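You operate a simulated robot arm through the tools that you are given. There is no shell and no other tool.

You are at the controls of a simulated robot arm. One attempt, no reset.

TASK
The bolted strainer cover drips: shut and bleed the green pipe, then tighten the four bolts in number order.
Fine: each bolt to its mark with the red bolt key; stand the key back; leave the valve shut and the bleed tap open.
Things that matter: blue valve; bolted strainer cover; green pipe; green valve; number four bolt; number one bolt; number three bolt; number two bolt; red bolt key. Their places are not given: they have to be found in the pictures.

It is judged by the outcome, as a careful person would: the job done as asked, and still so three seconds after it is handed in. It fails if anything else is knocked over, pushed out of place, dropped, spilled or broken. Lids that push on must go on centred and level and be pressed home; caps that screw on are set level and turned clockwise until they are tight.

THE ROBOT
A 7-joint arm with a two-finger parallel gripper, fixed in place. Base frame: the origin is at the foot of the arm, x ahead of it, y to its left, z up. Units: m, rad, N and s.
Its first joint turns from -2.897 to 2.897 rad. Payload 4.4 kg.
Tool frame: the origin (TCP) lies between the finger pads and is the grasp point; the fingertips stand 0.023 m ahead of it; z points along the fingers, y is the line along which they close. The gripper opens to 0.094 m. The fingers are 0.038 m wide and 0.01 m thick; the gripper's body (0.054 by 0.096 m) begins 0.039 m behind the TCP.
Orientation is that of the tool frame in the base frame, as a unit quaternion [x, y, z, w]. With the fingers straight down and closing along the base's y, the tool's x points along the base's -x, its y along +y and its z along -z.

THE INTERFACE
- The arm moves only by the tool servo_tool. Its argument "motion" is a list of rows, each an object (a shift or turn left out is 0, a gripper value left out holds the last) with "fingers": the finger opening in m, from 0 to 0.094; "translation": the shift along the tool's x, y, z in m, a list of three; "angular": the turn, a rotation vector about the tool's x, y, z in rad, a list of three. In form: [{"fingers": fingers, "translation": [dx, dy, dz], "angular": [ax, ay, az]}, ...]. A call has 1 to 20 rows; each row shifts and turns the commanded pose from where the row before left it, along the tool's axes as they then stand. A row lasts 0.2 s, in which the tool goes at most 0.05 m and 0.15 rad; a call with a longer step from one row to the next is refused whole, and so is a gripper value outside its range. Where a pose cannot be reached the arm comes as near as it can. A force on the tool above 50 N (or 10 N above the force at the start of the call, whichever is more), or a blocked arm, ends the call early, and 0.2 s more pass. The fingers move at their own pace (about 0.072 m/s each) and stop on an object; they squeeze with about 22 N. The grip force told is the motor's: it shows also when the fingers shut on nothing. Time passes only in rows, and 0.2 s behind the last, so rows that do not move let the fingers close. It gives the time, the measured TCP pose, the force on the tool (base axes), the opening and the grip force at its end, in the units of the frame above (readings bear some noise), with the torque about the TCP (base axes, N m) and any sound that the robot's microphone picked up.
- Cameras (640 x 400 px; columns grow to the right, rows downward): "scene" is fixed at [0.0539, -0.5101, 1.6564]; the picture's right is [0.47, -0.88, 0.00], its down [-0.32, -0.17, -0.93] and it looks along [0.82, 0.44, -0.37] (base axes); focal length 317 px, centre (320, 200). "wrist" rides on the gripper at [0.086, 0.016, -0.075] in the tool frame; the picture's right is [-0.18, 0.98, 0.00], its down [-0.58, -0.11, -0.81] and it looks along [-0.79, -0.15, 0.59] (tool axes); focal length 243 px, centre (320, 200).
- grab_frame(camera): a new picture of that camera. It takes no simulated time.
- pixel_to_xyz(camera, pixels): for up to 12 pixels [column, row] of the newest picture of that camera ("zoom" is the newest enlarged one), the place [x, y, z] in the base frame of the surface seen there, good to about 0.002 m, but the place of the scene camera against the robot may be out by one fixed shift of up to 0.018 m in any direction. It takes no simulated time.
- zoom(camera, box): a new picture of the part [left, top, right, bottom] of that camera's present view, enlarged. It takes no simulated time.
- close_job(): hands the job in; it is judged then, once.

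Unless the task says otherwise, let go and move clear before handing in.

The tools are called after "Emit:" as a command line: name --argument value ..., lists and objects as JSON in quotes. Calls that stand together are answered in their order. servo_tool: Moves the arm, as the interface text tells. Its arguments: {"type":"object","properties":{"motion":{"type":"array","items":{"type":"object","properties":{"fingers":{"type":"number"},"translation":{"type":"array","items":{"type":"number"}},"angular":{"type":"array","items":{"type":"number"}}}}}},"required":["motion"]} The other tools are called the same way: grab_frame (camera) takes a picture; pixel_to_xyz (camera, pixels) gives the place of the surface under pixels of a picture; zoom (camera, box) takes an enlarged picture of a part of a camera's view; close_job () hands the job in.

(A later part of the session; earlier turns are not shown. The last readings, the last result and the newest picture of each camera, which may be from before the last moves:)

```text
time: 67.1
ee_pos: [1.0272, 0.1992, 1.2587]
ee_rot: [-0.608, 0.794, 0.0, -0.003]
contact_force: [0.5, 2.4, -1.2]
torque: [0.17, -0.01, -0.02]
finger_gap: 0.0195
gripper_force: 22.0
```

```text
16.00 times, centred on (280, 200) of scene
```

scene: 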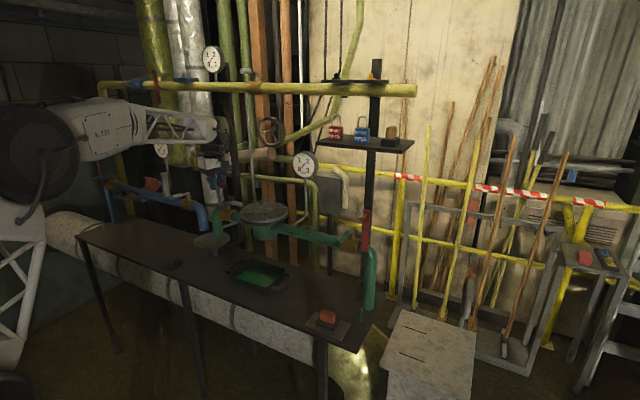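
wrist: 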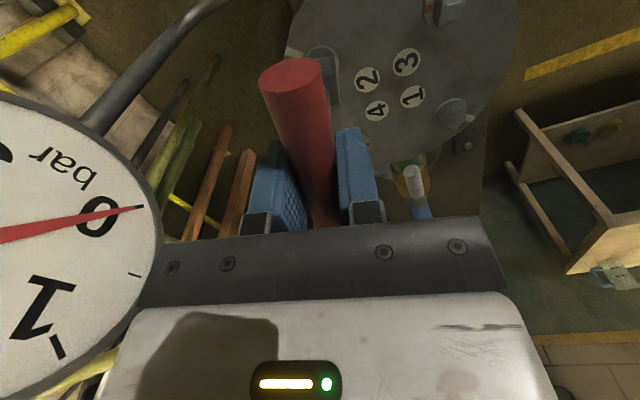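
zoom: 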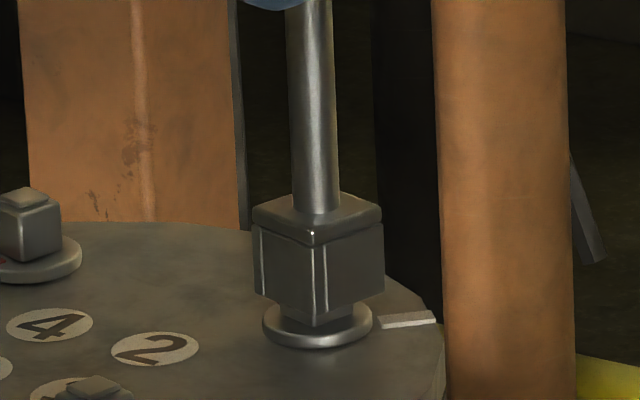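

The socket slides over bolt 2's head with only ~2 N side force. I correct half a millimetre and seat fully.

Emit:
servo_tool --motion '[{"fingers": 0.0, "translation": [-0.0006, 0.0001, 0]}, {"translation": [0, 0, 0.003]}, {"translation": [0, 0, 0.002]}]'

Emit:
zoom --camera "scene" --box '[268, 188, 292, 212]'

```text
time: 67.9
ee_pos: [1.0258, 0.2008, 1.2549]
ee_rot: [-0.609, 0.793, 0.0, -0.004]
contact_force: [0.4, 0.5, -1.4]
torque: [-0.02, -0.01, 0.0]
finger_gap: 0.0192
gripper_force: 22.1
```

```text
16.00 times, centred on (280, 200) of scene
```

zoom: 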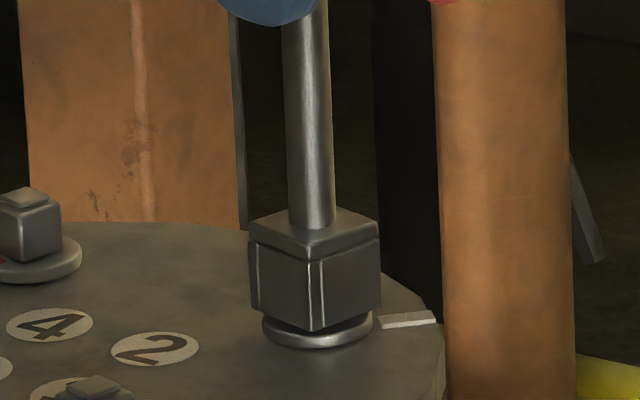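

Seated at z 1.255 with no side load. I turn clockwise about the bolt axis, half-way first.

Emit:
servo_tool --motion '[{"fingers": 0.0, "translation": [0, 0.0003, 0.0005], "angular": [0, 0, 0.1397]}, {"translation": [0, 0.0003, 0], "angular": [0, 0, 0.1397]}, {"translation": [0, 0.0003, 0], "angular": [0, 0, 0.1397]}, {"translation": [0, 0.0003, 0], "angular": [0, 0, 0.1397]}, {"translation": [0, 0.0003, 0], "angular": [0, 0, 0.1397]}, {"translation": [0, 0.0003, 0], "angular": [0, 0, 0.1397]}, {"translation": [0, 0.0003, 0], "angular": [0, 0, 0.1397]}]'

Emit:
zoom --camera "scene" --box '[264, 184, 296, 216]'

```text
time: 69.5
ee_pos: [1.0239, 0.2019, 1.2532]
ee_rot: [-0.165, 0.986, -0.002, -0.003]
contact_force: [-5.7, 0.3, -0.1]
torque: [-0.11, 0.52, 0.07]
finger_gap: 0.0188
gripper_force: 22.1
```

```text
12.50 times, centred on (280, 200) of scene
```

zoom: 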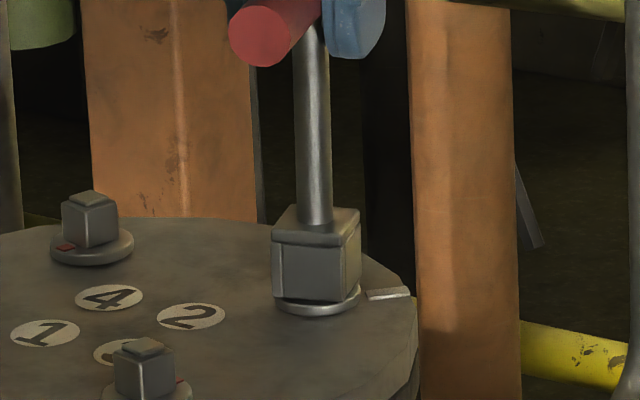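

Half-way with ~6 N side load; I recentre ~1 mm and turn on to about -53°.

Emit:
servo_tool --motion '[{"fingers": 0.0, "translation": [0.001, 0.0003, 0]}, {"translation": [0, 0.0003, 0], "angular": [0, 0, 0.1397]}, {"translation": [0, 0.0003, 0], "angular": [0, 0, 0.1397]}, {"translation": [0, 0.0003, 0], "angular": [0, 0, 0.1397]}, {"translation": [0, 0.0003, 0], "angular": [0, 0, 0.1397]}, {"translation": [0, 0.0003, 0], "angular": [0, 0, 0.1397]}, {"translation": [0, 0.0003, 0], "angular": [0, 0, 0.1397]}, {"translation": [0, 0.0003, 0], "angular": [0, 0, 0.1397]}]'

Emit:
zoom --camera "scene" --box '[264, 184, 296, 216]'

Emit:
grab_frame --camera "wrist"

Emit:
zoom --camera "wrist" --box '[280, 0, 380, 120]'

```text
time: 71.3
ee_pos: [1.0247, 0.2032, 1.2525]
ee_rot: [0.318, 0.948, -0.004, -0.003]
contact_force: [-5.2, 4.9, 1.9]
torque: [0.45, 0.49, 0.08]
finger_gap: 0.0193
gripper_force: 22.0
```

```text
12.50 times, centred on (280, 200) of scene
```

zoom: 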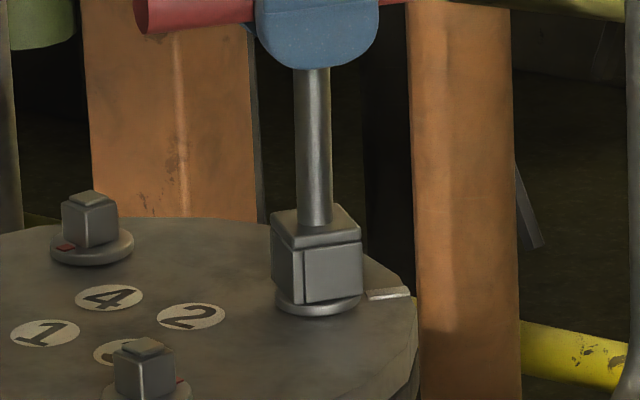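

```text
taken
```

wrist: 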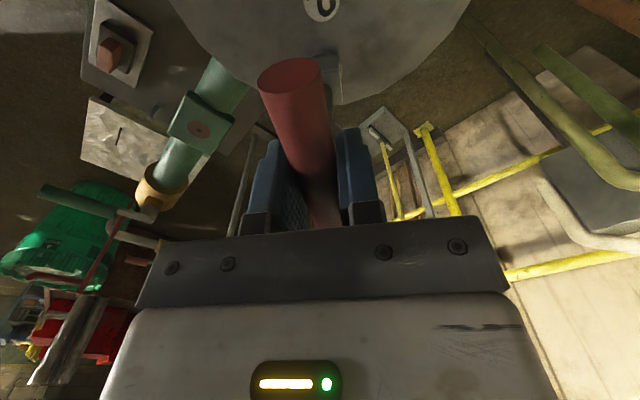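

```text
3.33 times, centred on (330, 60) of wrist
```

zoom: 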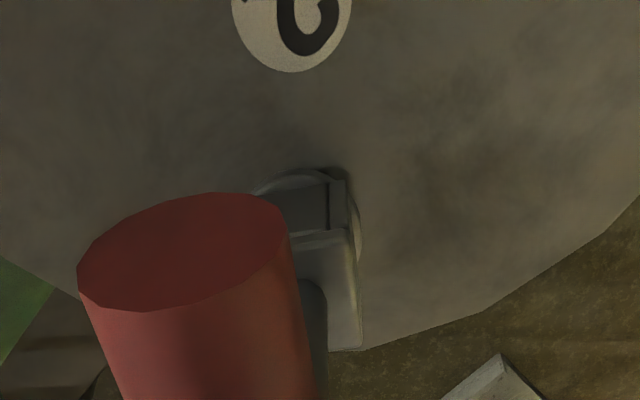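

Yaw is -37°; 16° remain. I recentre 1 mm and finish the turn to about -53°.

Emit:
servo_tool --motion '[{"fingers": 0.0, "translation": [0.0012, 0.0002, 0]}, {"translation": [0, 0.0003, 0], "angular": [0, 0, 0.139]}, {"translation": [0, 0.0003, 0], "angular": [0, 0, 0.139]}, {"translation": [0, 0, 0]}]'

```text
time: 72.3
ee_pos: [1.0238, 0.204, 1.2524]
ee_rot: [0.445, 0.895, -0.003, -0.002]
contact_force: [4.4, -3.9, -2.1]
torque: [-0.47, -0.37, -0.01]
finger_gap: 0.0193
gripper_force: 21.9
```

Yaw is -52.9°. I relax the small side load, lift off, and check bolt 2's mark with the scene camera (it faces right there).

Emit:
servo_tool --motion '[{"fingers": 0.0, "translation": [-0.0008, 0, 0]}, {"translation": [0, 0, -0.01]}, {"translation": [0, 0, -0.012]}, {"translation": [0, 0, -0.016]}, {"translation": [0, 0, -0.016]}]'

Emit:
zoom --camera "scene" --box '[270, 196, 290, 212]'

Emit:
grab_frame --camera "wrist"

Emit:
zoom --camera "wrist" --box '[296, 0, 344, 60]'

```text
time: 73.5
ee_pos: [1.0239, 0.2041, 1.3082]
ee_rot: [0.446, 0.895, -0.004, -0.002]
contact_force: [0.1, -0.4, -2.2]
torque: [0.03, -0.02, 0.04]
finger_gap: 0.0194
gripper_force: 21.8
```

```text
16.00 times, centred on (280, 204) of scene
```

zoom: 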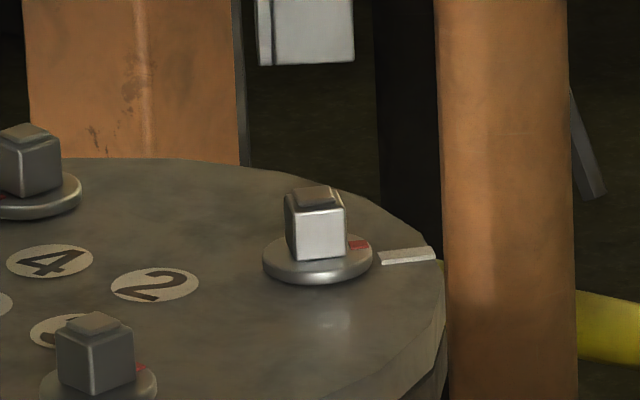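

```text
taken
```

wrist: 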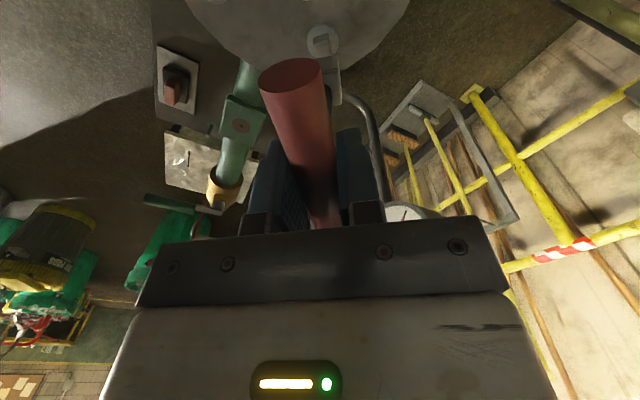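

```text
6.67 times, centred on (320, 30) of wrist
```

zoom: 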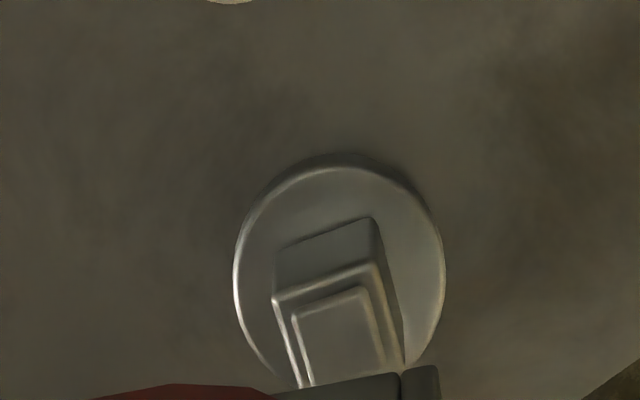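

Bolt 2's red tick is next to its white line in the scene view. I rotate back to yaw 75° here, which also gives the wrist camera a direct view of that mark.

Emit:
servo_tool --motion '[{"fingers": 0.0, "angular": [0, 0, -0.1396]}, {"angular": [0, 0, -0.1396]}, {"angular": [0, 0, -0.1396]}, {"angular": [0, 0, -0.1396]}, {"angular": [0, 0, -0.1396]}, {"angular": [0, 0, -0.1396]}, {"angular": [0, 0, -0.1396]}, {"angular": [0, 0, -0.1396]}, {"angular": [0, 0, -0.1396]}, {"angular": [0, 0, -0.1396]}, {"angular": [0, 0, -0.1396]}, {"angular": [0, 0, -0.1396]}, {"angular": [0, 0, -0.1396]}, {"angular": [0, 0, -0.1396]}, {"angular": [0, 0, -0.1396]}, {"angular": [0, 0, -0.1396]}]'

Emit:
grab_frame --camera "wrist"

Emit:
zoom --camera "wrist" --box '[272, 5, 352, 65]'

```text
time: 76.9
ee_pos: [1.0242, 0.2034, 1.3084]
ee_rot: [-0.611, 0.792, 0.001, -0.003]
contact_force: [0.1, -0.3, -2.0]
torque: [0.0, 0.04, 0.0]
finger_gap: 0.0193
gripper_force: 22.1
```

```text
taken
```

wrist: 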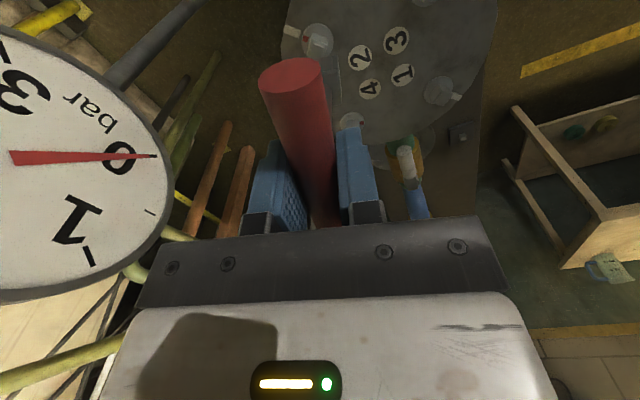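

```text
6.67 times, centred on (312, 35) of wrist
```

zoom: 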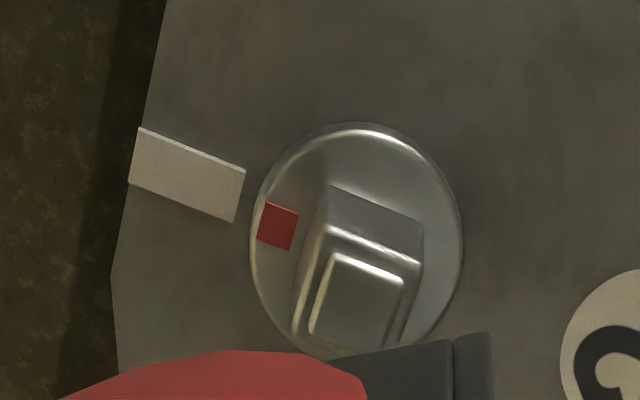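

Bolt 2's tick is within ~2° of its line: done. I move the key over to bolt 3.

Emit:
servo_tool --motion '[{"fingers": 0.0, "translation": [0.0127, 0.0433, 0]}, {"translation": [0.0127, 0.0433, 0]}, {"translation": [0, 0, 0]}]'

Emit:
grab_frame --camera "wrist"

Emit:
zoom --camera "wrist" --box '[288, 10, 368, 70]'

Emit:
zoom --camera "scene" --box '[256, 195, 280, 219]'

```text
time: 77.7
ee_pos: [0.9349, 0.2022, 1.3099]
ee_rot: [-0.609, 0.793, -0.001, -0.003]
contact_force: [-0.5, -0.5, -1.8]
torque: [0.01, 0.01, -0.01]
finger_gap: 0.0192
gripper_force: 22.0
```

```text
taken
```

wrist: 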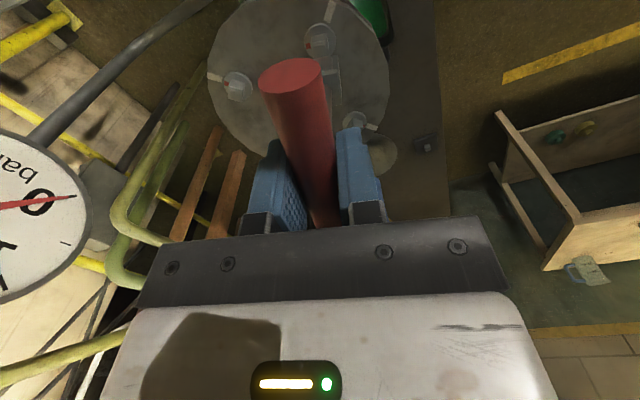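

```text
6.67 times, centred on (328, 40) of wrist
```

zoom: 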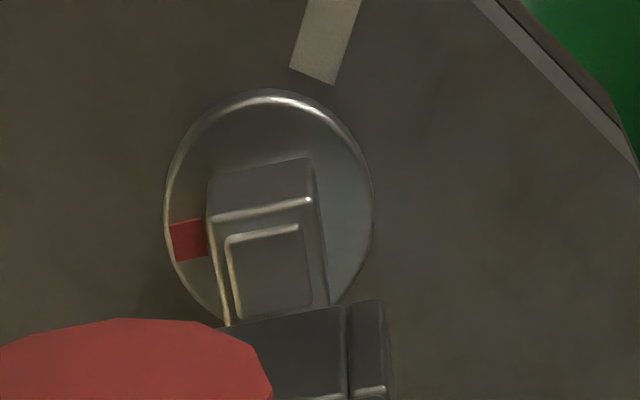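

```text
16.00 times, centred on (268, 207) of scene
```

zoom: 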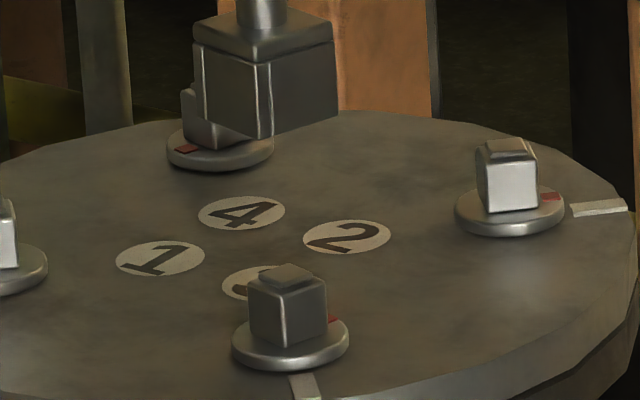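

Bolt 3 shows its tick ~120° short as expected. Wrist and scene suggest a shift of ~2–3 mm; I apply it, go down to just above the head and check again.

Emit:
servo_tool --motion '[{"fingers": 0.0, "translation": [0.0025, -0.0005, 0]}, {"translation": [0, 0, 0.012]}, {"translation": [0, 0, 0.012]}, {"translation": [0, 0, 0.01]}, {"translation": [0, 0, 0]}]'

Emit:
zoom --camera "scene" --box '[256, 195, 280, 219]'

Emit:
grab_frame --camera "wrist"

Emit:
zoom --camera "wrist" --box '[288, 10, 368, 70]'

```text
time: 78.9
ee_pos: [0.9337, 0.1989, 1.2748]
ee_rot: [-0.61, 0.793, -0.001, -0.004]
contact_force: [-0.1, 0.0, -2.1]
torque: [-0.01, -0.01, -0.03]
finger_gap: 0.0192
gripper_force: 21.9
```

```text
16.00 times, centred on (268, 207) of scene
```

zoom: 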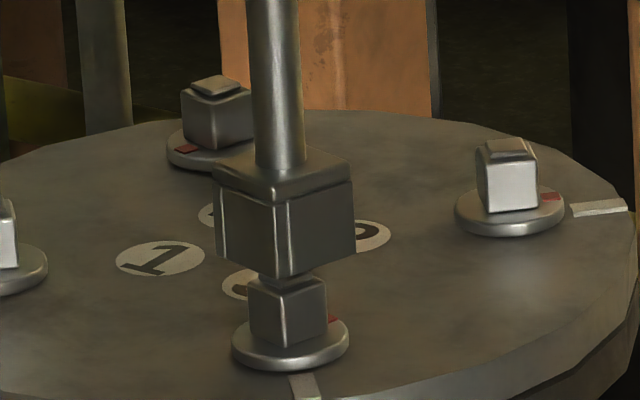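

```text
taken
```

wrist: 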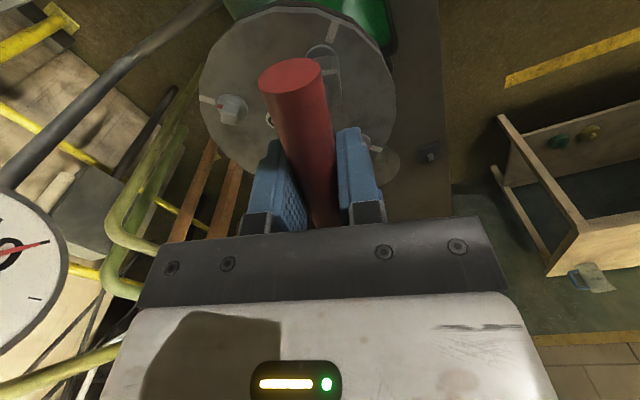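

```text
6.67 times, centred on (328, 40) of wrist
```

zoom: 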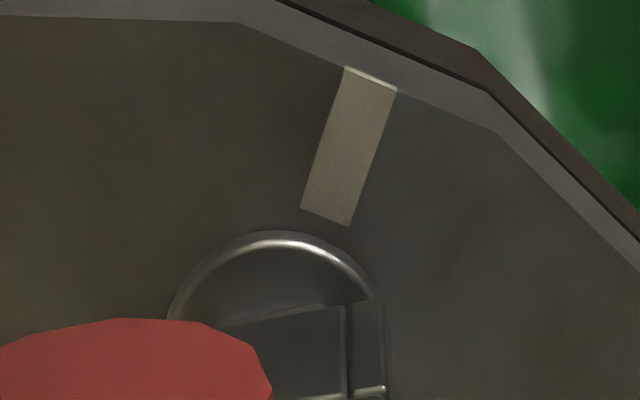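

The socket is now within ~0.6 mm of the expected seat position over bolt 3. I nudge and descend.

Emit:
servo_tool --motion '[{"fingers": 0.0, "translation": [0.0006, 0, 0.004]}, {"translation": [0, 0, 0.005]}, {"translation": [0, 0, 0.004]}, {"translation": [0, 0, 0.003]}]'

Emit:
zoom --camera "scene" --box '[256, 195, 280, 219]'

```text
time: 79.9
ee_pos: [0.9331, 0.1974, 1.2581]
ee_rot: [-0.609, 0.793, -0.001, -0.003]
contact_force: [-1.9, -1.4, 18.5]
torque: [0.1, -0.02, 0.01]
finger_gap: 0.0196
gripper_force: 21.8
```

```text
16.00 times, centred on (268, 207) of scene
```

zoom: 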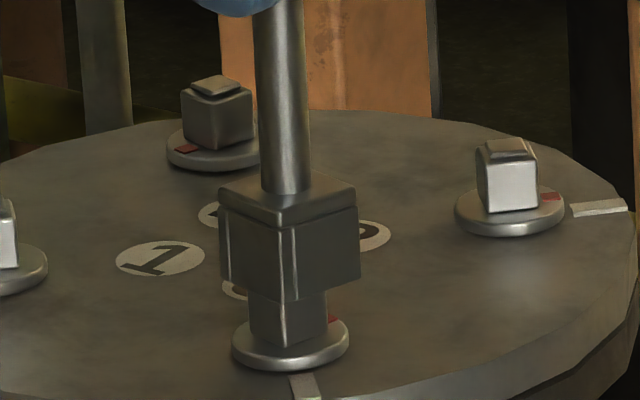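

There is 18 N upward: the rim is resting on the head rather than sliding over. I lift a few mm, recompute from the images, and correct back ~2.5 mm along the bar.

Emit:
servo_tool --motion '[{"fingers": 0.0, "translation": [0, 0, -0.006]}, {"translation": [0, 0, -0.006]}, {"translation": [0, 0, 0]}]'

Emit:
zoom --camera "scene" --box '[256, 195, 280, 219]'

Emit:
grab_frame --camera "wrist"

Emit:
zoom --camera "wrist" --box '[288, 20, 368, 120]'

```text
time: 80.7
ee_pos: [0.9345, 0.1988, 1.2694]
ee_rot: [-0.61, 0.793, 0.0, -0.003]
contact_force: [-0.1, -0.1, -1.7]
torque: [-0.02, -0.01, 0.01]
finger_gap: 0.0192
gripper_force: 22.2
```

```text
16.00 times, centred on (268, 207) of scene
```

zoom: 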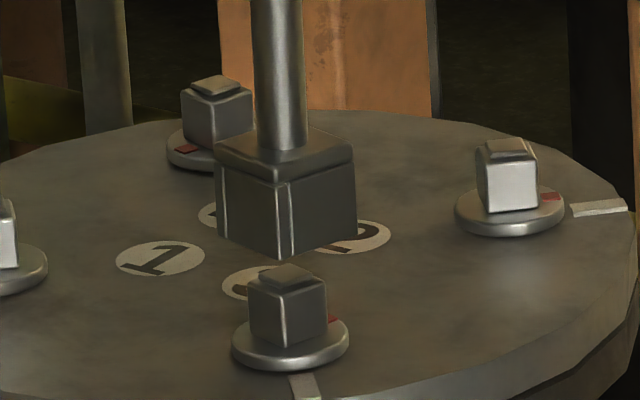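

```text
taken
```

wrist: 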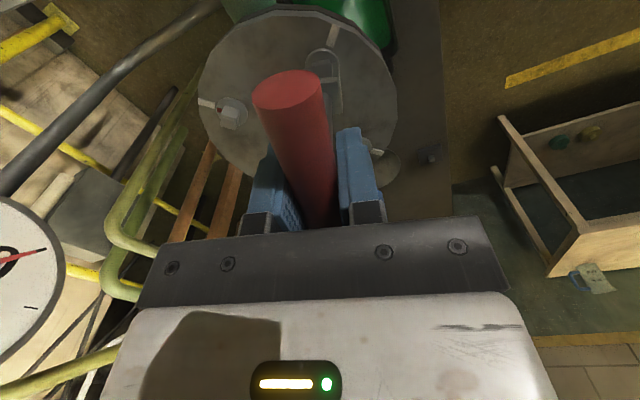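

```text
4.00 times, centred on (328, 70) of wrist
```

zoom: 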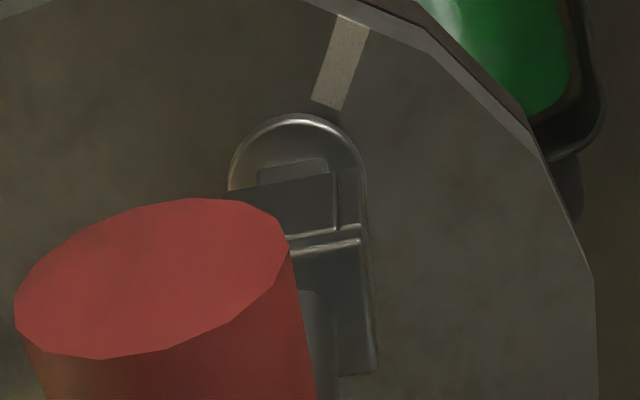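

The key has slid ~10 mm up in the grip (still firmly held), and the ray measurement shows the socket ~3–4 mm off along the bar. I shift by that amount and re-check.

Emit:
servo_tool --motion '[{"fingers": 0.0, "translation": [-0.0034, -0.0003, 0]}, {"translation": [0, 0, 0]}]'

Emit:
zoom --camera "scene" --box '[256, 195, 280, 219]'

Emit:
grab_frame --camera "wrist"

Emit:
zoom --camera "wrist" --box '[288, 20, 368, 120]'

```text
time: 81.3
ee_pos: [0.9349, 0.2016, 1.2703]
ee_rot: [-0.61, 0.793, 0.0, -0.003]
contact_force: [-0.8, 0.7, -1.2]
torque: [0.02, -0.02, 0.01]
finger_gap: 0.0193
gripper_force: 21.8
```

```text
16.00 times, centred on (268, 207) of scene
```

zoom: 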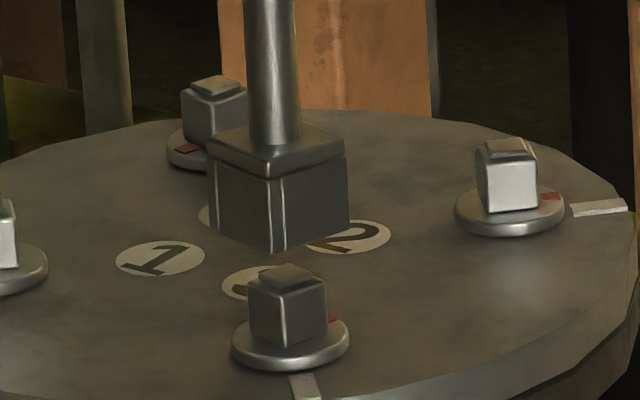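

```text
taken
```

wrist: 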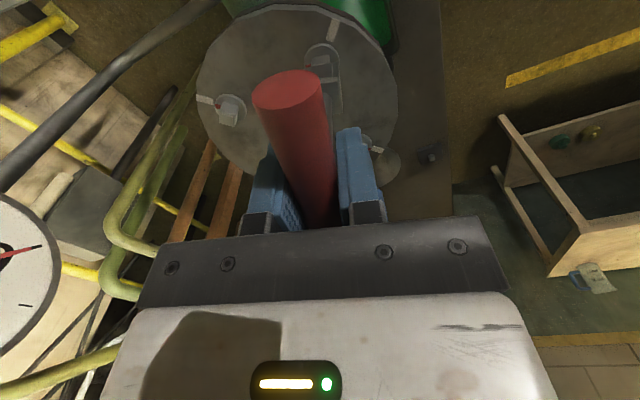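

```text
4.00 times, centred on (328, 70) of wrist
```

zoom: 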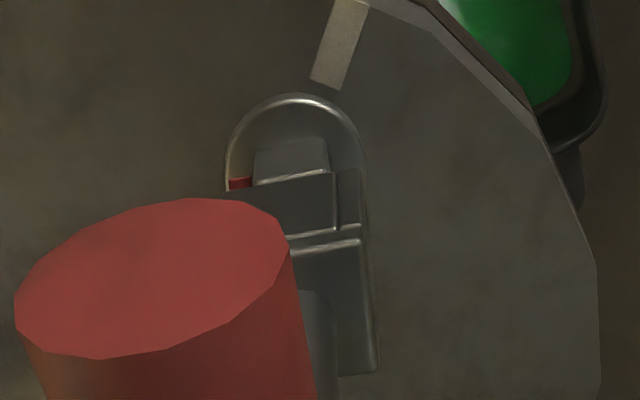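

Both views now show the socket centred over bolt 3 (scene 279 vs 279 expected). I descend in small steps.

Emit:
servo_tool --motion '[{"fingers": 0.0, "translation": [0, 0, 0.008]}, {"translation": [0, 0, 0.004]}, {"translation": [0, 0, 0.003]}, {"translation": [0, 0, 0.003]}]'

Emit:
zoom --camera "scene" --box '[256, 195, 280, 219]'

```text
time: 82.3
ee_pos: [0.9351, 0.2012, 1.2501]
ee_rot: [-0.609, 0.793, -0.001, -0.004]
contact_force: [0.1, 0.3, -2.0]
torque: [-0.01, -0.03, -0.02]
finger_gap: 0.0196
gripper_force: 22.2
```

```text
16.00 times, centred on (268, 207) of scene
```

zoom: 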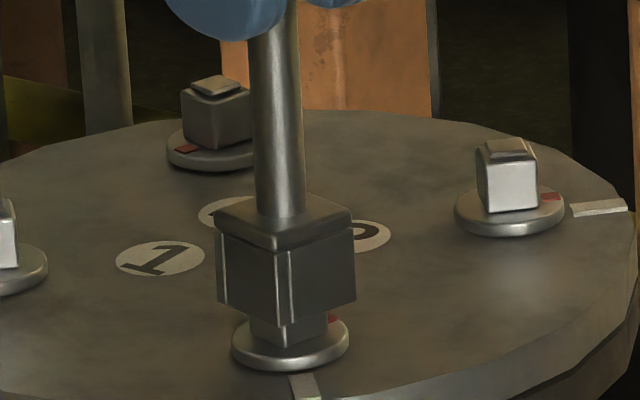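

The socket slips over the head with no force. I lower another 6 mm to seat it.

Emit:
servo_tool --motion '[{"fingers": 0.0, "translation": [0, 0, 0.003]}, {"translation": [0, 0, 0.002]}, {"translation": [0, 0, 0.001]}]'

Emit:
zoom --camera "scene" --box '[256, 195, 280, 219]'

```text
time: 83.1
ee_pos: [0.9341, 0.2002, 1.2464]
ee_rot: [-0.61, 0.793, 0.0, -0.004]
contact_force: [0.6, 3.0, -0.6]
torque: [0.28, -0.04, 0.0]
finger_gap: 0.0193
gripper_force: 21.5
```

```text
16.00 times, centred on (268, 207) of scene
```

zoom: 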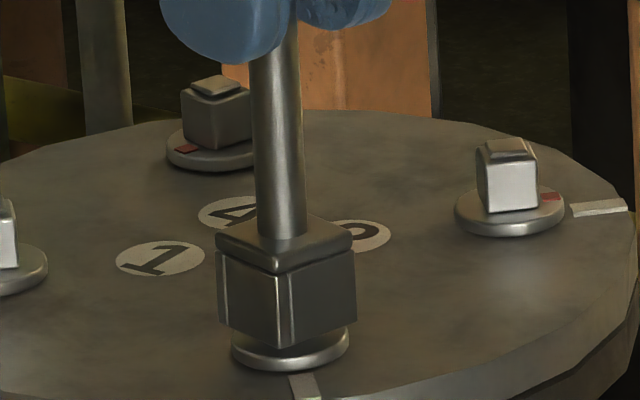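

Seated on bolt 3 with ~3 N side force. I recentre 0.7 mm and turn clockwise, half-way first.

Emit:
servo_tool --motion '[{"fingers": 0.0, "translation": [-0.0007, 0, 0.0007]}, {"translation": [0.0001, 0.0002, 0.0], "angular": [0, 0, 0.1397]}, {"translation": [0.0001, 0.0002, 0], "angular": [0, 0, 0.1397]}, {"translation": [0.0001, 0.0002, 0], "angular": [0, 0, 0.1397]}, {"translation": [0.0001, 0.0002, 0], "angular": [0, 0, 0.1397]}, {"translation": [0.0001, 0.0002, 0], "angular": [0, 0, 0.1397]}, {"translation": [0.0001, 0.0002, 0], "angular": [0, 0, 0.1397]}]'

Emit:
zoom --camera "scene" --box '[256, 195, 280, 219]'

```text
time: 84.7
ee_pos: [0.9336, 0.2013, 1.245]
ee_rot: [-0.234, 0.972, -0.002, -0.003]
contact_force: [-1.3, 1.1, -1.7]
torque: [0.08, 0.05, 0.07]
finger_gap: 0.0194
gripper_force: 22.7
```

```text
16.00 times, centred on (268, 207) of scene
```

zoom: 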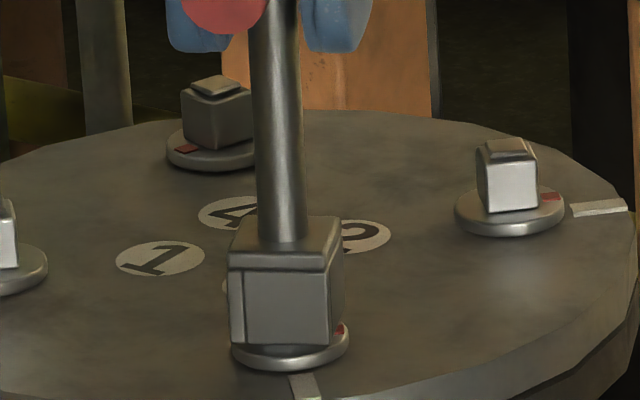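

Turning smoothly with low forces; the tick is moving around. I continue for 64° more.

Emit:
servo_tool --motion '[{"fingers": 0.0, "translation": [0.0001, 0.0003, 0.0], "angular": [0, 0, 0.1397]}, {"translation": [0.0001, 0.0002, 0], "angular": [0, 0, 0.1397]}, {"translation": [0.0001, 0.0002, 0], "angular": [0, 0, 0.1397]}, {"translation": [0.0001, 0.0002, 0], "angular": [0, 0, 0.1397]}, {"translation": [0.0001, 0.0002, 0], "angular": [0, 0, 0.1397]}, {"translation": [0.0001, 0.0002, 0], "angular": [0, 0, 0.1397]}, {"translation": [0.0001, 0.0002, 0], "angular": [0, 0, 0.1397]}, {"translation": [0.0001, 0.0002, 0], "angular": [0, 0, 0.1397]}]'

Emit:
zoom --camera "scene" --box '[256, 195, 280, 219]'

```text
time: 86.5
ee_pos: [0.9332, 0.2027, 1.2452]
ee_rot: [0.318, 0.948, -0.003, -0.001]
contact_force: [-3.5, 4.5, -2.3]
torque: [0.25, 0.33, 0.06]
finger_gap: 0.0192
gripper_force: 22.4
```

```text
16.00 times, centred on (268, 207) of scene
```

zoom: 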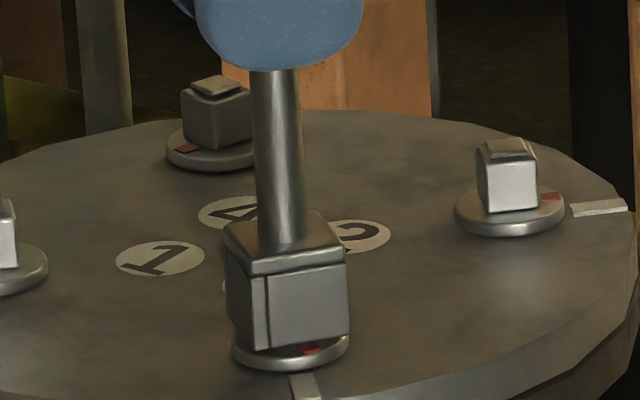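

Bolt 3's tick now shows in front at (308,348), near its line at (304,388). I finish the last 16°.

Emit:
servo_tool --motion '[{"fingers": 0.0, "translation": [0.0007, 0.0, 0.0]}, {"translation": [0.0001, 0.0002, 0], "angular": [0, 0, 0.139]}, {"translation": [0.0001, 0.0002, 0], "angular": [0, 0, 0.139]}, {"translation": [0, 0, 0]}]'

Emit:
zoom --camera "scene" --box '[256, 195, 280, 219]'

```text
time: 87.5
ee_pos: [0.933, 0.2048, 1.2449]
ee_rot: [0.446, 0.895, -0.003, -0.002]
contact_force: [0.2, 0.1, -2.0]
torque: [0.02, 0.05, 0.02]
finger_gap: 0.0193
gripper_force: 22.0
```

```text
16.00 times, centred on (268, 207) of scene
```

zoom: 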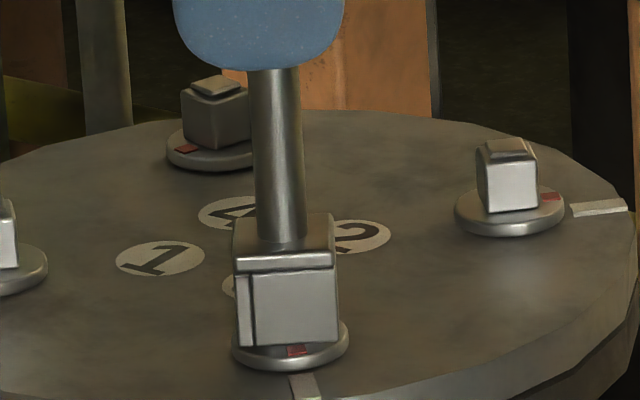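

The tick (296,351) lines up with the white line below it (~(304,385)) from this viewpoint. I lift off to confirm.

Emit:
servo_tool --motion '[{"fingers": 0.0, "translation": [0, 0, -0.01]}, {"translation": [0, 0, -0.012]}, {"translation": [0, 0, -0.016]}, {"translation": [0, 0, -0.016]}]'

Emit:
grab_frame --camera "wrist"

Emit:
zoom --camera "wrist" --box '[280, 0, 360, 60]'

Emit:
zoom --camera "scene" --box '[256, 202, 276, 222]'

```text
time: 88.5
ee_pos: [0.934, 0.2051, 1.2998]
ee_rot: [0.444, 0.896, -0.004, -0.001]
contact_force: [0.0, 0.5, -1.6]
torque: [0.01, 0.02, 0.03]
finger_gap: 0.0193
gripper_force: 22.0
```

```text
taken
```

wrist: 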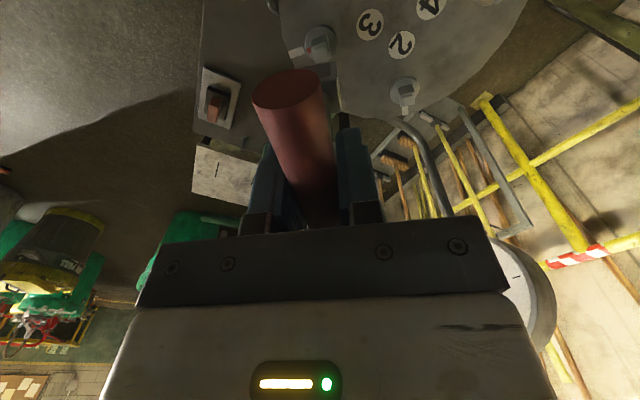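

```text
6.67 times, centred on (320, 30) of wrist
```

zoom: 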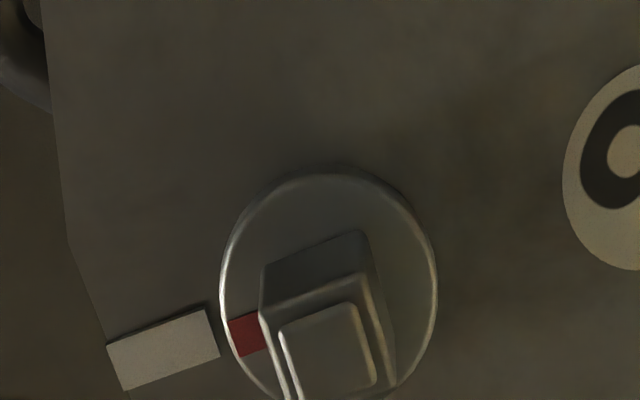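

```text
16.00 times, centred on (266, 212) of scene
```

zoom: 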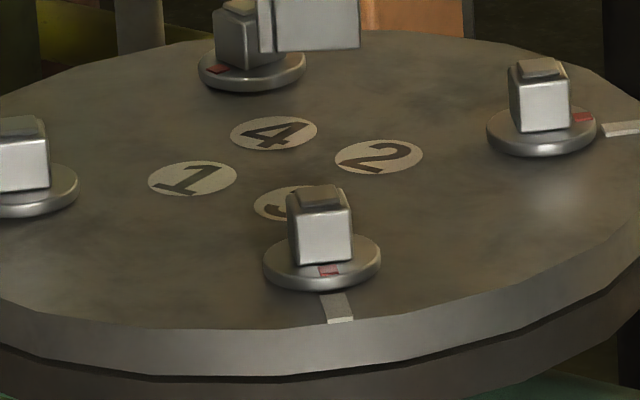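

Bolt 3's tick and line agree within ~2°. I rotate back to yaw 75° for bolt 4.

Emit:
servo_tool --motion '[{"fingers": 0.0, "angular": [0, 0, -0.1396]}, {"angular": [0, 0, -0.1396]}, {"angular": [0, 0, -0.1396]}, {"angular": [0, 0, -0.1396]}, {"angular": [0, 0, -0.1396]}, {"angular": [0, 0, -0.1396]}, {"angular": [0, 0, -0.1396]}, {"angular": [0, 0, -0.1396]}, {"angular": [0, 0, -0.1396]}, {"angular": [0, 0, -0.1396]}, {"angular": [0, 0, -0.1396]}, {"angular": [0, 0, -0.1396]}, {"angular": [0, 0, -0.1396]}, {"angular": [0, 0, -0.1396]}, {"angular": [0, 0, -0.1396]}, {"angular": [0, 0, -0.1396]}]'

Emit:
grab_frame --camera "wrist"

Emit:
zoom --camera "wrist" --box '[280, 0, 376, 120]'

```text
time: 91.9
ee_pos: [0.9323, 0.2053, 1.2999]
ee_rot: [-0.611, 0.792, 0.0, -0.003]
contact_force: [-0.9, -0.2, -1.0]
torque: [-0.02, -0.03, -0.04]
finger_gap: 0.0193
gripper_force: 22.3
```

```text
taken
```

wrist: 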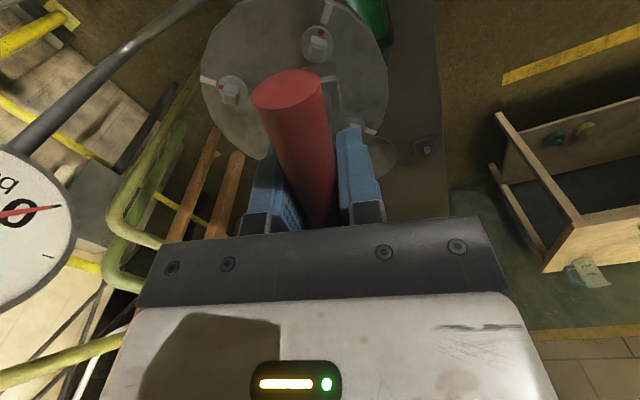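

```text
3.33 times, centred on (328, 60) of wrist
```

zoom: 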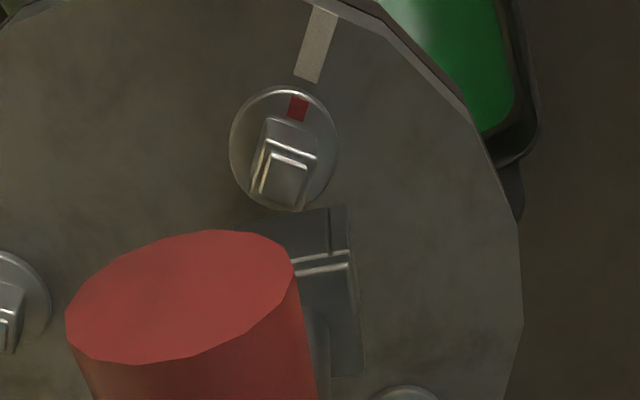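

Bolt 3 is clearly on its mark. I move the key to bolt 4.

Emit:
servo_tool --motion '[{"fingers": 0.0, "translation": [-0.0373, -0.0228, 0]}, {"translation": [-0.0373, -0.0228, 0]}, {"translation": [-0.0374, -0.0229, 0]}, {"translation": [0, 0, 0]}]'

Emit:
grab_frame --camera "wrist"

Emit:
zoom --camera "wrist" --box '[288, 10, 368, 110]'

Emit:
zoom --camera "scene" --box '[252, 188, 276, 212]'

```text
time: 92.9
ee_pos: [1.0269, 0.2952, 1.2963]
ee_rot: [-0.61, 0.792, 0.0, -0.003]
contact_force: [0.1, -0.2, -1.7]
torque: [-0.01, 0.0, 0.01]
finger_gap: 0.0194
gripper_force: 22.2
```

```text
taken
```

wrist: 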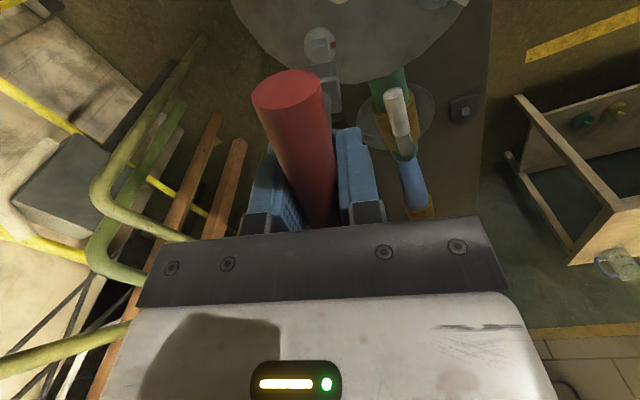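

```text
4.00 times, centred on (328, 60) of wrist
```

zoom: 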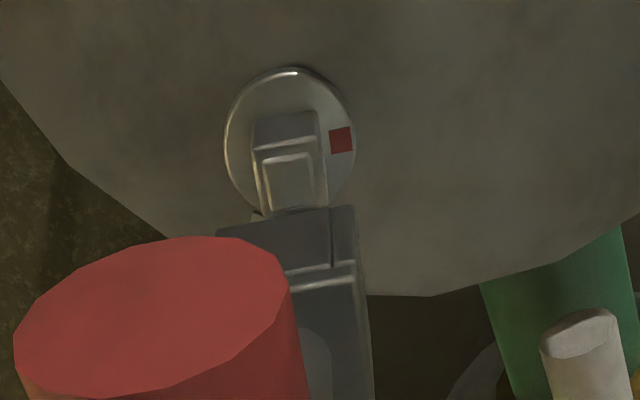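

```text
16.00 times, centred on (264, 200) of scene
```

zoom: 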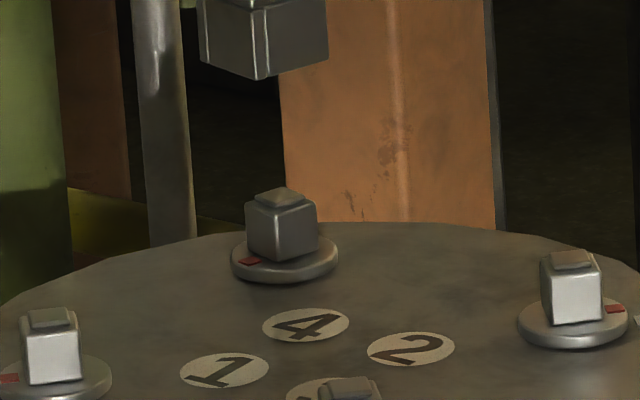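

Both views put the socket within ~0.5 mm of bolt 4's axis. I descend to just above the head, then in small steps.

Emit:
servo_tool --motion '[{"fingers": 0.0, "translation": [0, -0.0003, 0.012]}, {"translation": [0, 0, 0.012]}, {"translation": [0, 0, 0.01]}, {"translation": [0, 0, 0]}]'

Emit:
zoom --camera "scene" --box '[252, 188, 276, 212]'

Emit:
grab_frame --camera "wrist"

Emit:
zoom --camera "wrist" --box '[288, 20, 368, 120]'

```text
time: 93.9
ee_pos: [1.0269, 0.2948, 1.2644]
ee_rot: [-0.61, 0.792, -0.001, -0.003]
contact_force: [-0.6, -0.1, -1.5]
torque: [-0.02, 0.02, -0.01]
finger_gap: 0.019
gripper_force: 22.0
```

```text
16.00 times, centred on (264, 200) of scene
```

zoom: 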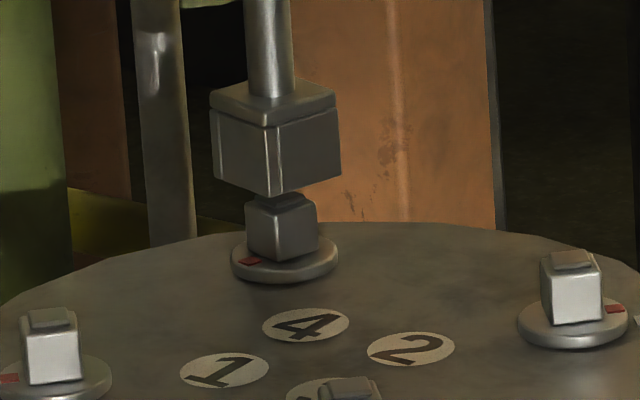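

```text
taken
```

wrist: 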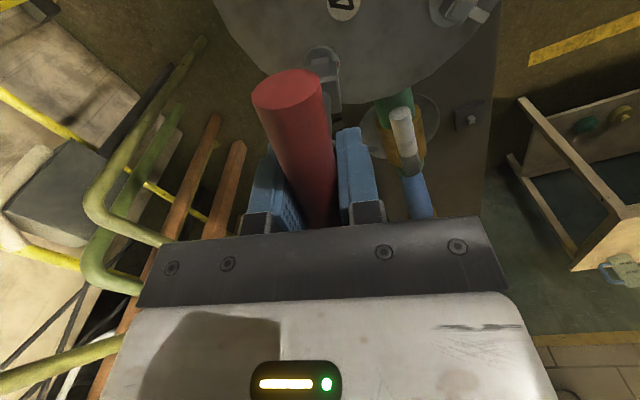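

```text
4.00 times, centred on (328, 70) of wrist
```

zoom: 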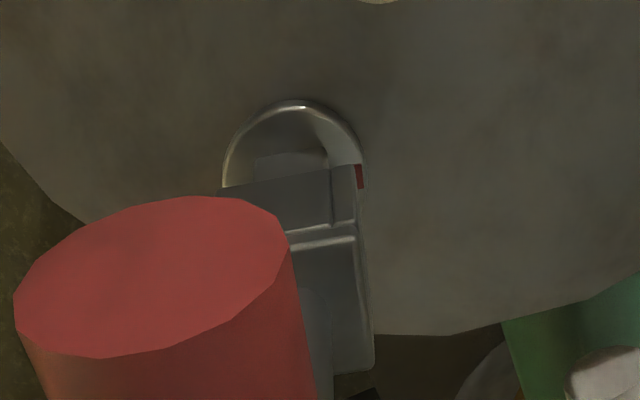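

Alignment is on (275.5 vs 274.8 expected). I lower the socket onto bolt 4.

Emit:
servo_tool --motion '[{"fingers": 0.0, "translation": [0, 0, 0.005]}, {"translation": [0, 0, 0.004]}, {"translation": [0, 0, 0.003]}, {"translation": [0, 0, 0.002]}]'

Emit:
zoom --camera "scene" --box '[252, 188, 276, 212]'

```text
time: 94.9
ee_pos: [1.0279, 0.2958, 1.2503]
ee_rot: [-0.61, 0.793, -0.001, -0.004]
contact_force: [-0.2, -0.9, -0.7]
torque: [-0.1, 0.02, -0.01]
finger_gap: 0.0192
gripper_force: 22.2
```

```text
16.00 times, centred on (264, 200) of scene
```

zoom: 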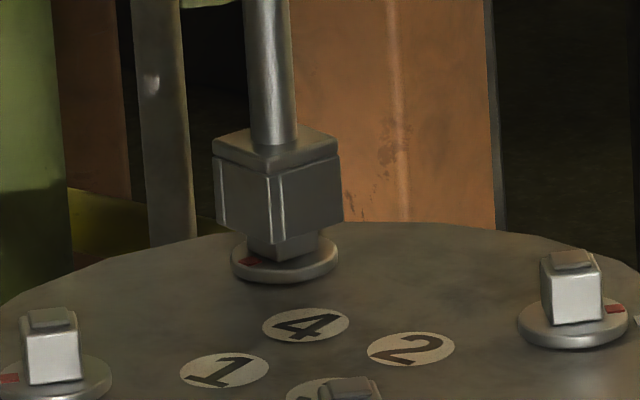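

Engaged with no resistance. I lower the last ~5 mm and check.

Emit:
servo_tool --motion '[{"fingers": 0.0, "translation": [0.0003, 0, 0.003]}, {"translation": [0, 0, 0.002]}, {"translation": [0, 0, 0]}]'

Emit:
zoom --camera "scene" --box '[252, 188, 276, 212]'

```text
time: 95.7
ee_pos: [1.0276, 0.2939, 1.2451]
ee_rot: [-0.61, 0.792, 0.0, -0.003]
contact_force: [0.3, -0.1, -1.9]
torque: [0.01, -0.01, 0.05]
finger_gap: 0.0194
gripper_force: 22.2
```

```text
16.00 times, centred on (264, 200) of scene
```

zoom: 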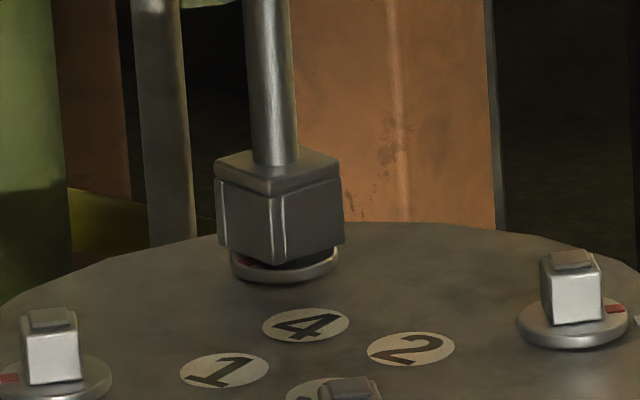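

Seated on bolt 4 with no side load. I turn clockwise, first 55°.

Emit:
servo_tool --motion '[{"fingers": 0.0, "translation": [0.0001, 0.0002, 0.0], "angular": [0, 0, 0.1397]}, {"translation": [0.0001, 0.0002, 0], "angular": [0, 0, 0.1397]}, {"translation": [0.0001, 0.0002, 0], "angular": [0, 0, 0.1397]}, {"translation": [0.0001, 0.0002, 0], "angular": [0, 0, 0.1397]}, {"translation": [0.0001, 0.0002, 0], "angular": [0, 0, 0.1397]}, {"translation": [0.0001, 0.0002, 0], "angular": [0, 0, 0.1397]}, {"translation": [0.0001, 0.0002, 0], "angular": [0, 0, 0.1397]}]'

Emit:
zoom --camera "scene" --box '[252, 188, 276, 212]'

```text
time: 97.3
ee_pos: [1.0269, 0.2952, 1.2453]
ee_rot: [-0.165, 0.986, -0.003, -0.003]
contact_force: [-7.1, -2.1, -5.0]
torque: [-0.21, 0.53, 0.05]
finger_gap: 0.0195
gripper_force: 22.4
```

```text
16.00 times, centred on (264, 200) of scene
```

zoom: 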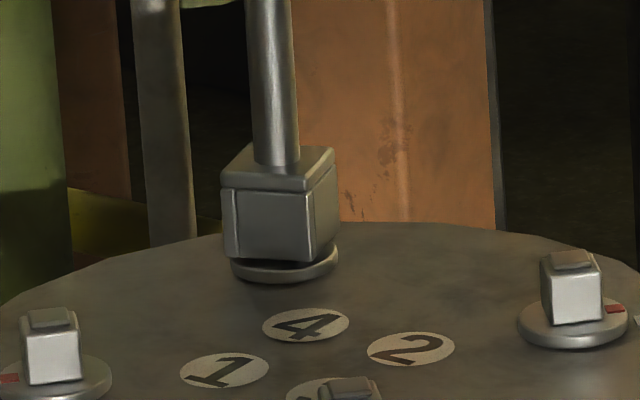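

A ~7 N side load: I recentre by 1.2 mm and turn another 56°.

Emit:
servo_tool --motion '[{"fingers": 0.0, "translation": [0.0013, 0.0001, 0]}, {"translation": [0.0001, 0.0002, 0.0], "angular": [0, 0, 0.1397]}, {"translation": [0.0001, 0.0002, 0], "angular": [0, 0, 0.1397]}, {"translation": [0.0001, 0.0002, 0], "angular": [0, 0, 0.1397]}, {"translation": [0.0001, 0.0002, 0], "angular": [0, 0, 0.1397]}, {"translation": [0.0001, 0.0002, 0], "angular": [0, 0, 0.1397]}, {"translation": [0.0001, 0.0002, 0], "angular": [0, 0, 0.1397]}, {"translation": [0.0001, 0.0002, 0], "angular": [0, 0, 0.1397]}]'

Emit:
zoom --camera "scene" --box '[252, 188, 276, 212]'

```text
time: 99.1
ee_pos: [1.0243, 0.297, 1.2447]
ee_rot: [0.316, 0.949, -0.002, -0.002]
contact_force: [-1.6, 2.1, -2.1]
torque: [0.15, 0.12, 0.04]
finger_gap: 0.0191
gripper_force: 21.5
```

```text
16.00 times, centred on (264, 200) of scene
```

zoom: 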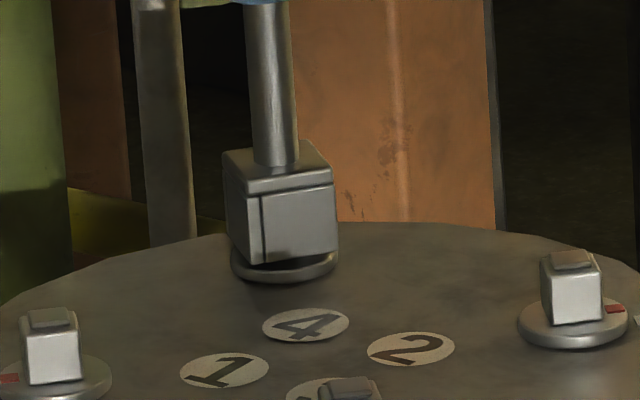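

Yaw -36.8°, low forces. I finish the last 16° to -53°.

Emit:
servo_tool --motion '[{"fingers": 0.0, "translation": [0.0003, 0.0003, 0.0], "angular": [0, 0, 0.141]}, {"translation": [0.0001, 0.0002, 0], "angular": [0, 0, 0.141]}, {"translation": [0, 0, 0]}, {"translation": [0, 0, -0.01]}, {"translation": [0, 0, -0.012]}, {"translation": [0, 0, -0.016]}, {"translation": [0, 0, -0.016]}]'

Emit:
grab_frame --camera "wrist"

Emit:
zoom --camera "wrist" --box '[288, 0, 368, 60]'

Emit:
zoom --camera "scene" --box '[252, 192, 276, 212]'

```text
time: 100.7
ee_pos: [1.0247, 0.2974, 1.2997]
ee_rot: [0.446, 0.895, -0.003, -0.003]
contact_force: [0.3, 0.0, -2.0]
torque: [0.0, 0.01, 0.01]
finger_gap: 0.0191
gripper_force: 22.2
```

```text
taken
```

wrist: 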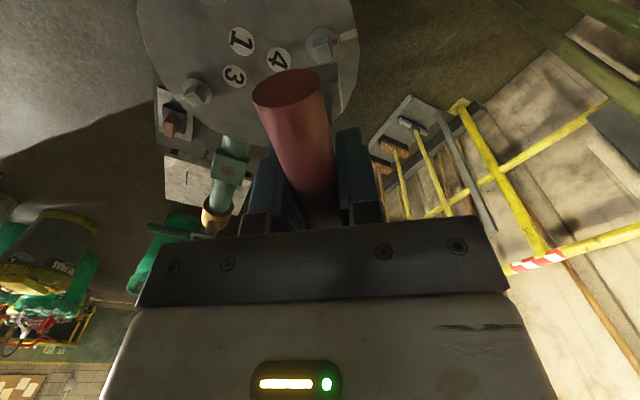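

```text
6.67 times, centred on (328, 30) of wrist
```

zoom: 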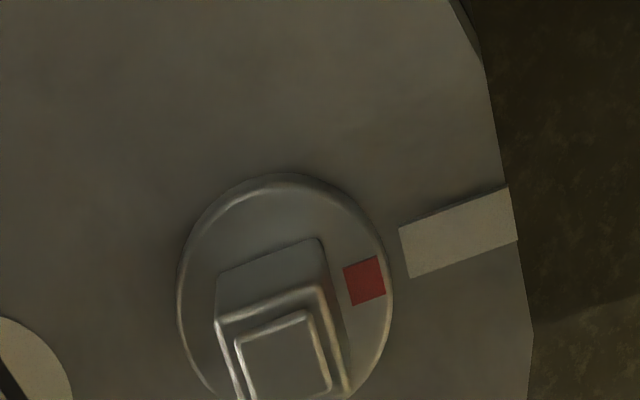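

```text
16.00 times, centred on (264, 202) of scene
```

zoom: 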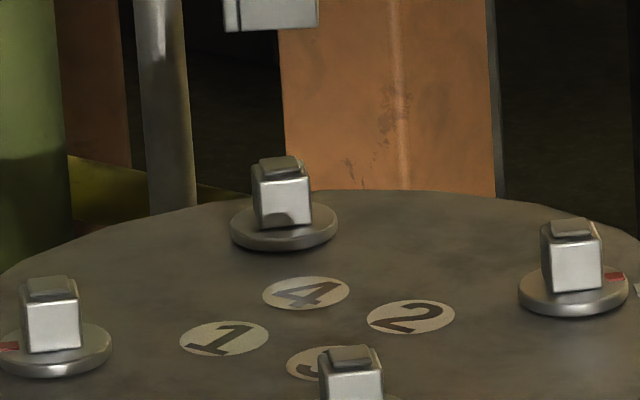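

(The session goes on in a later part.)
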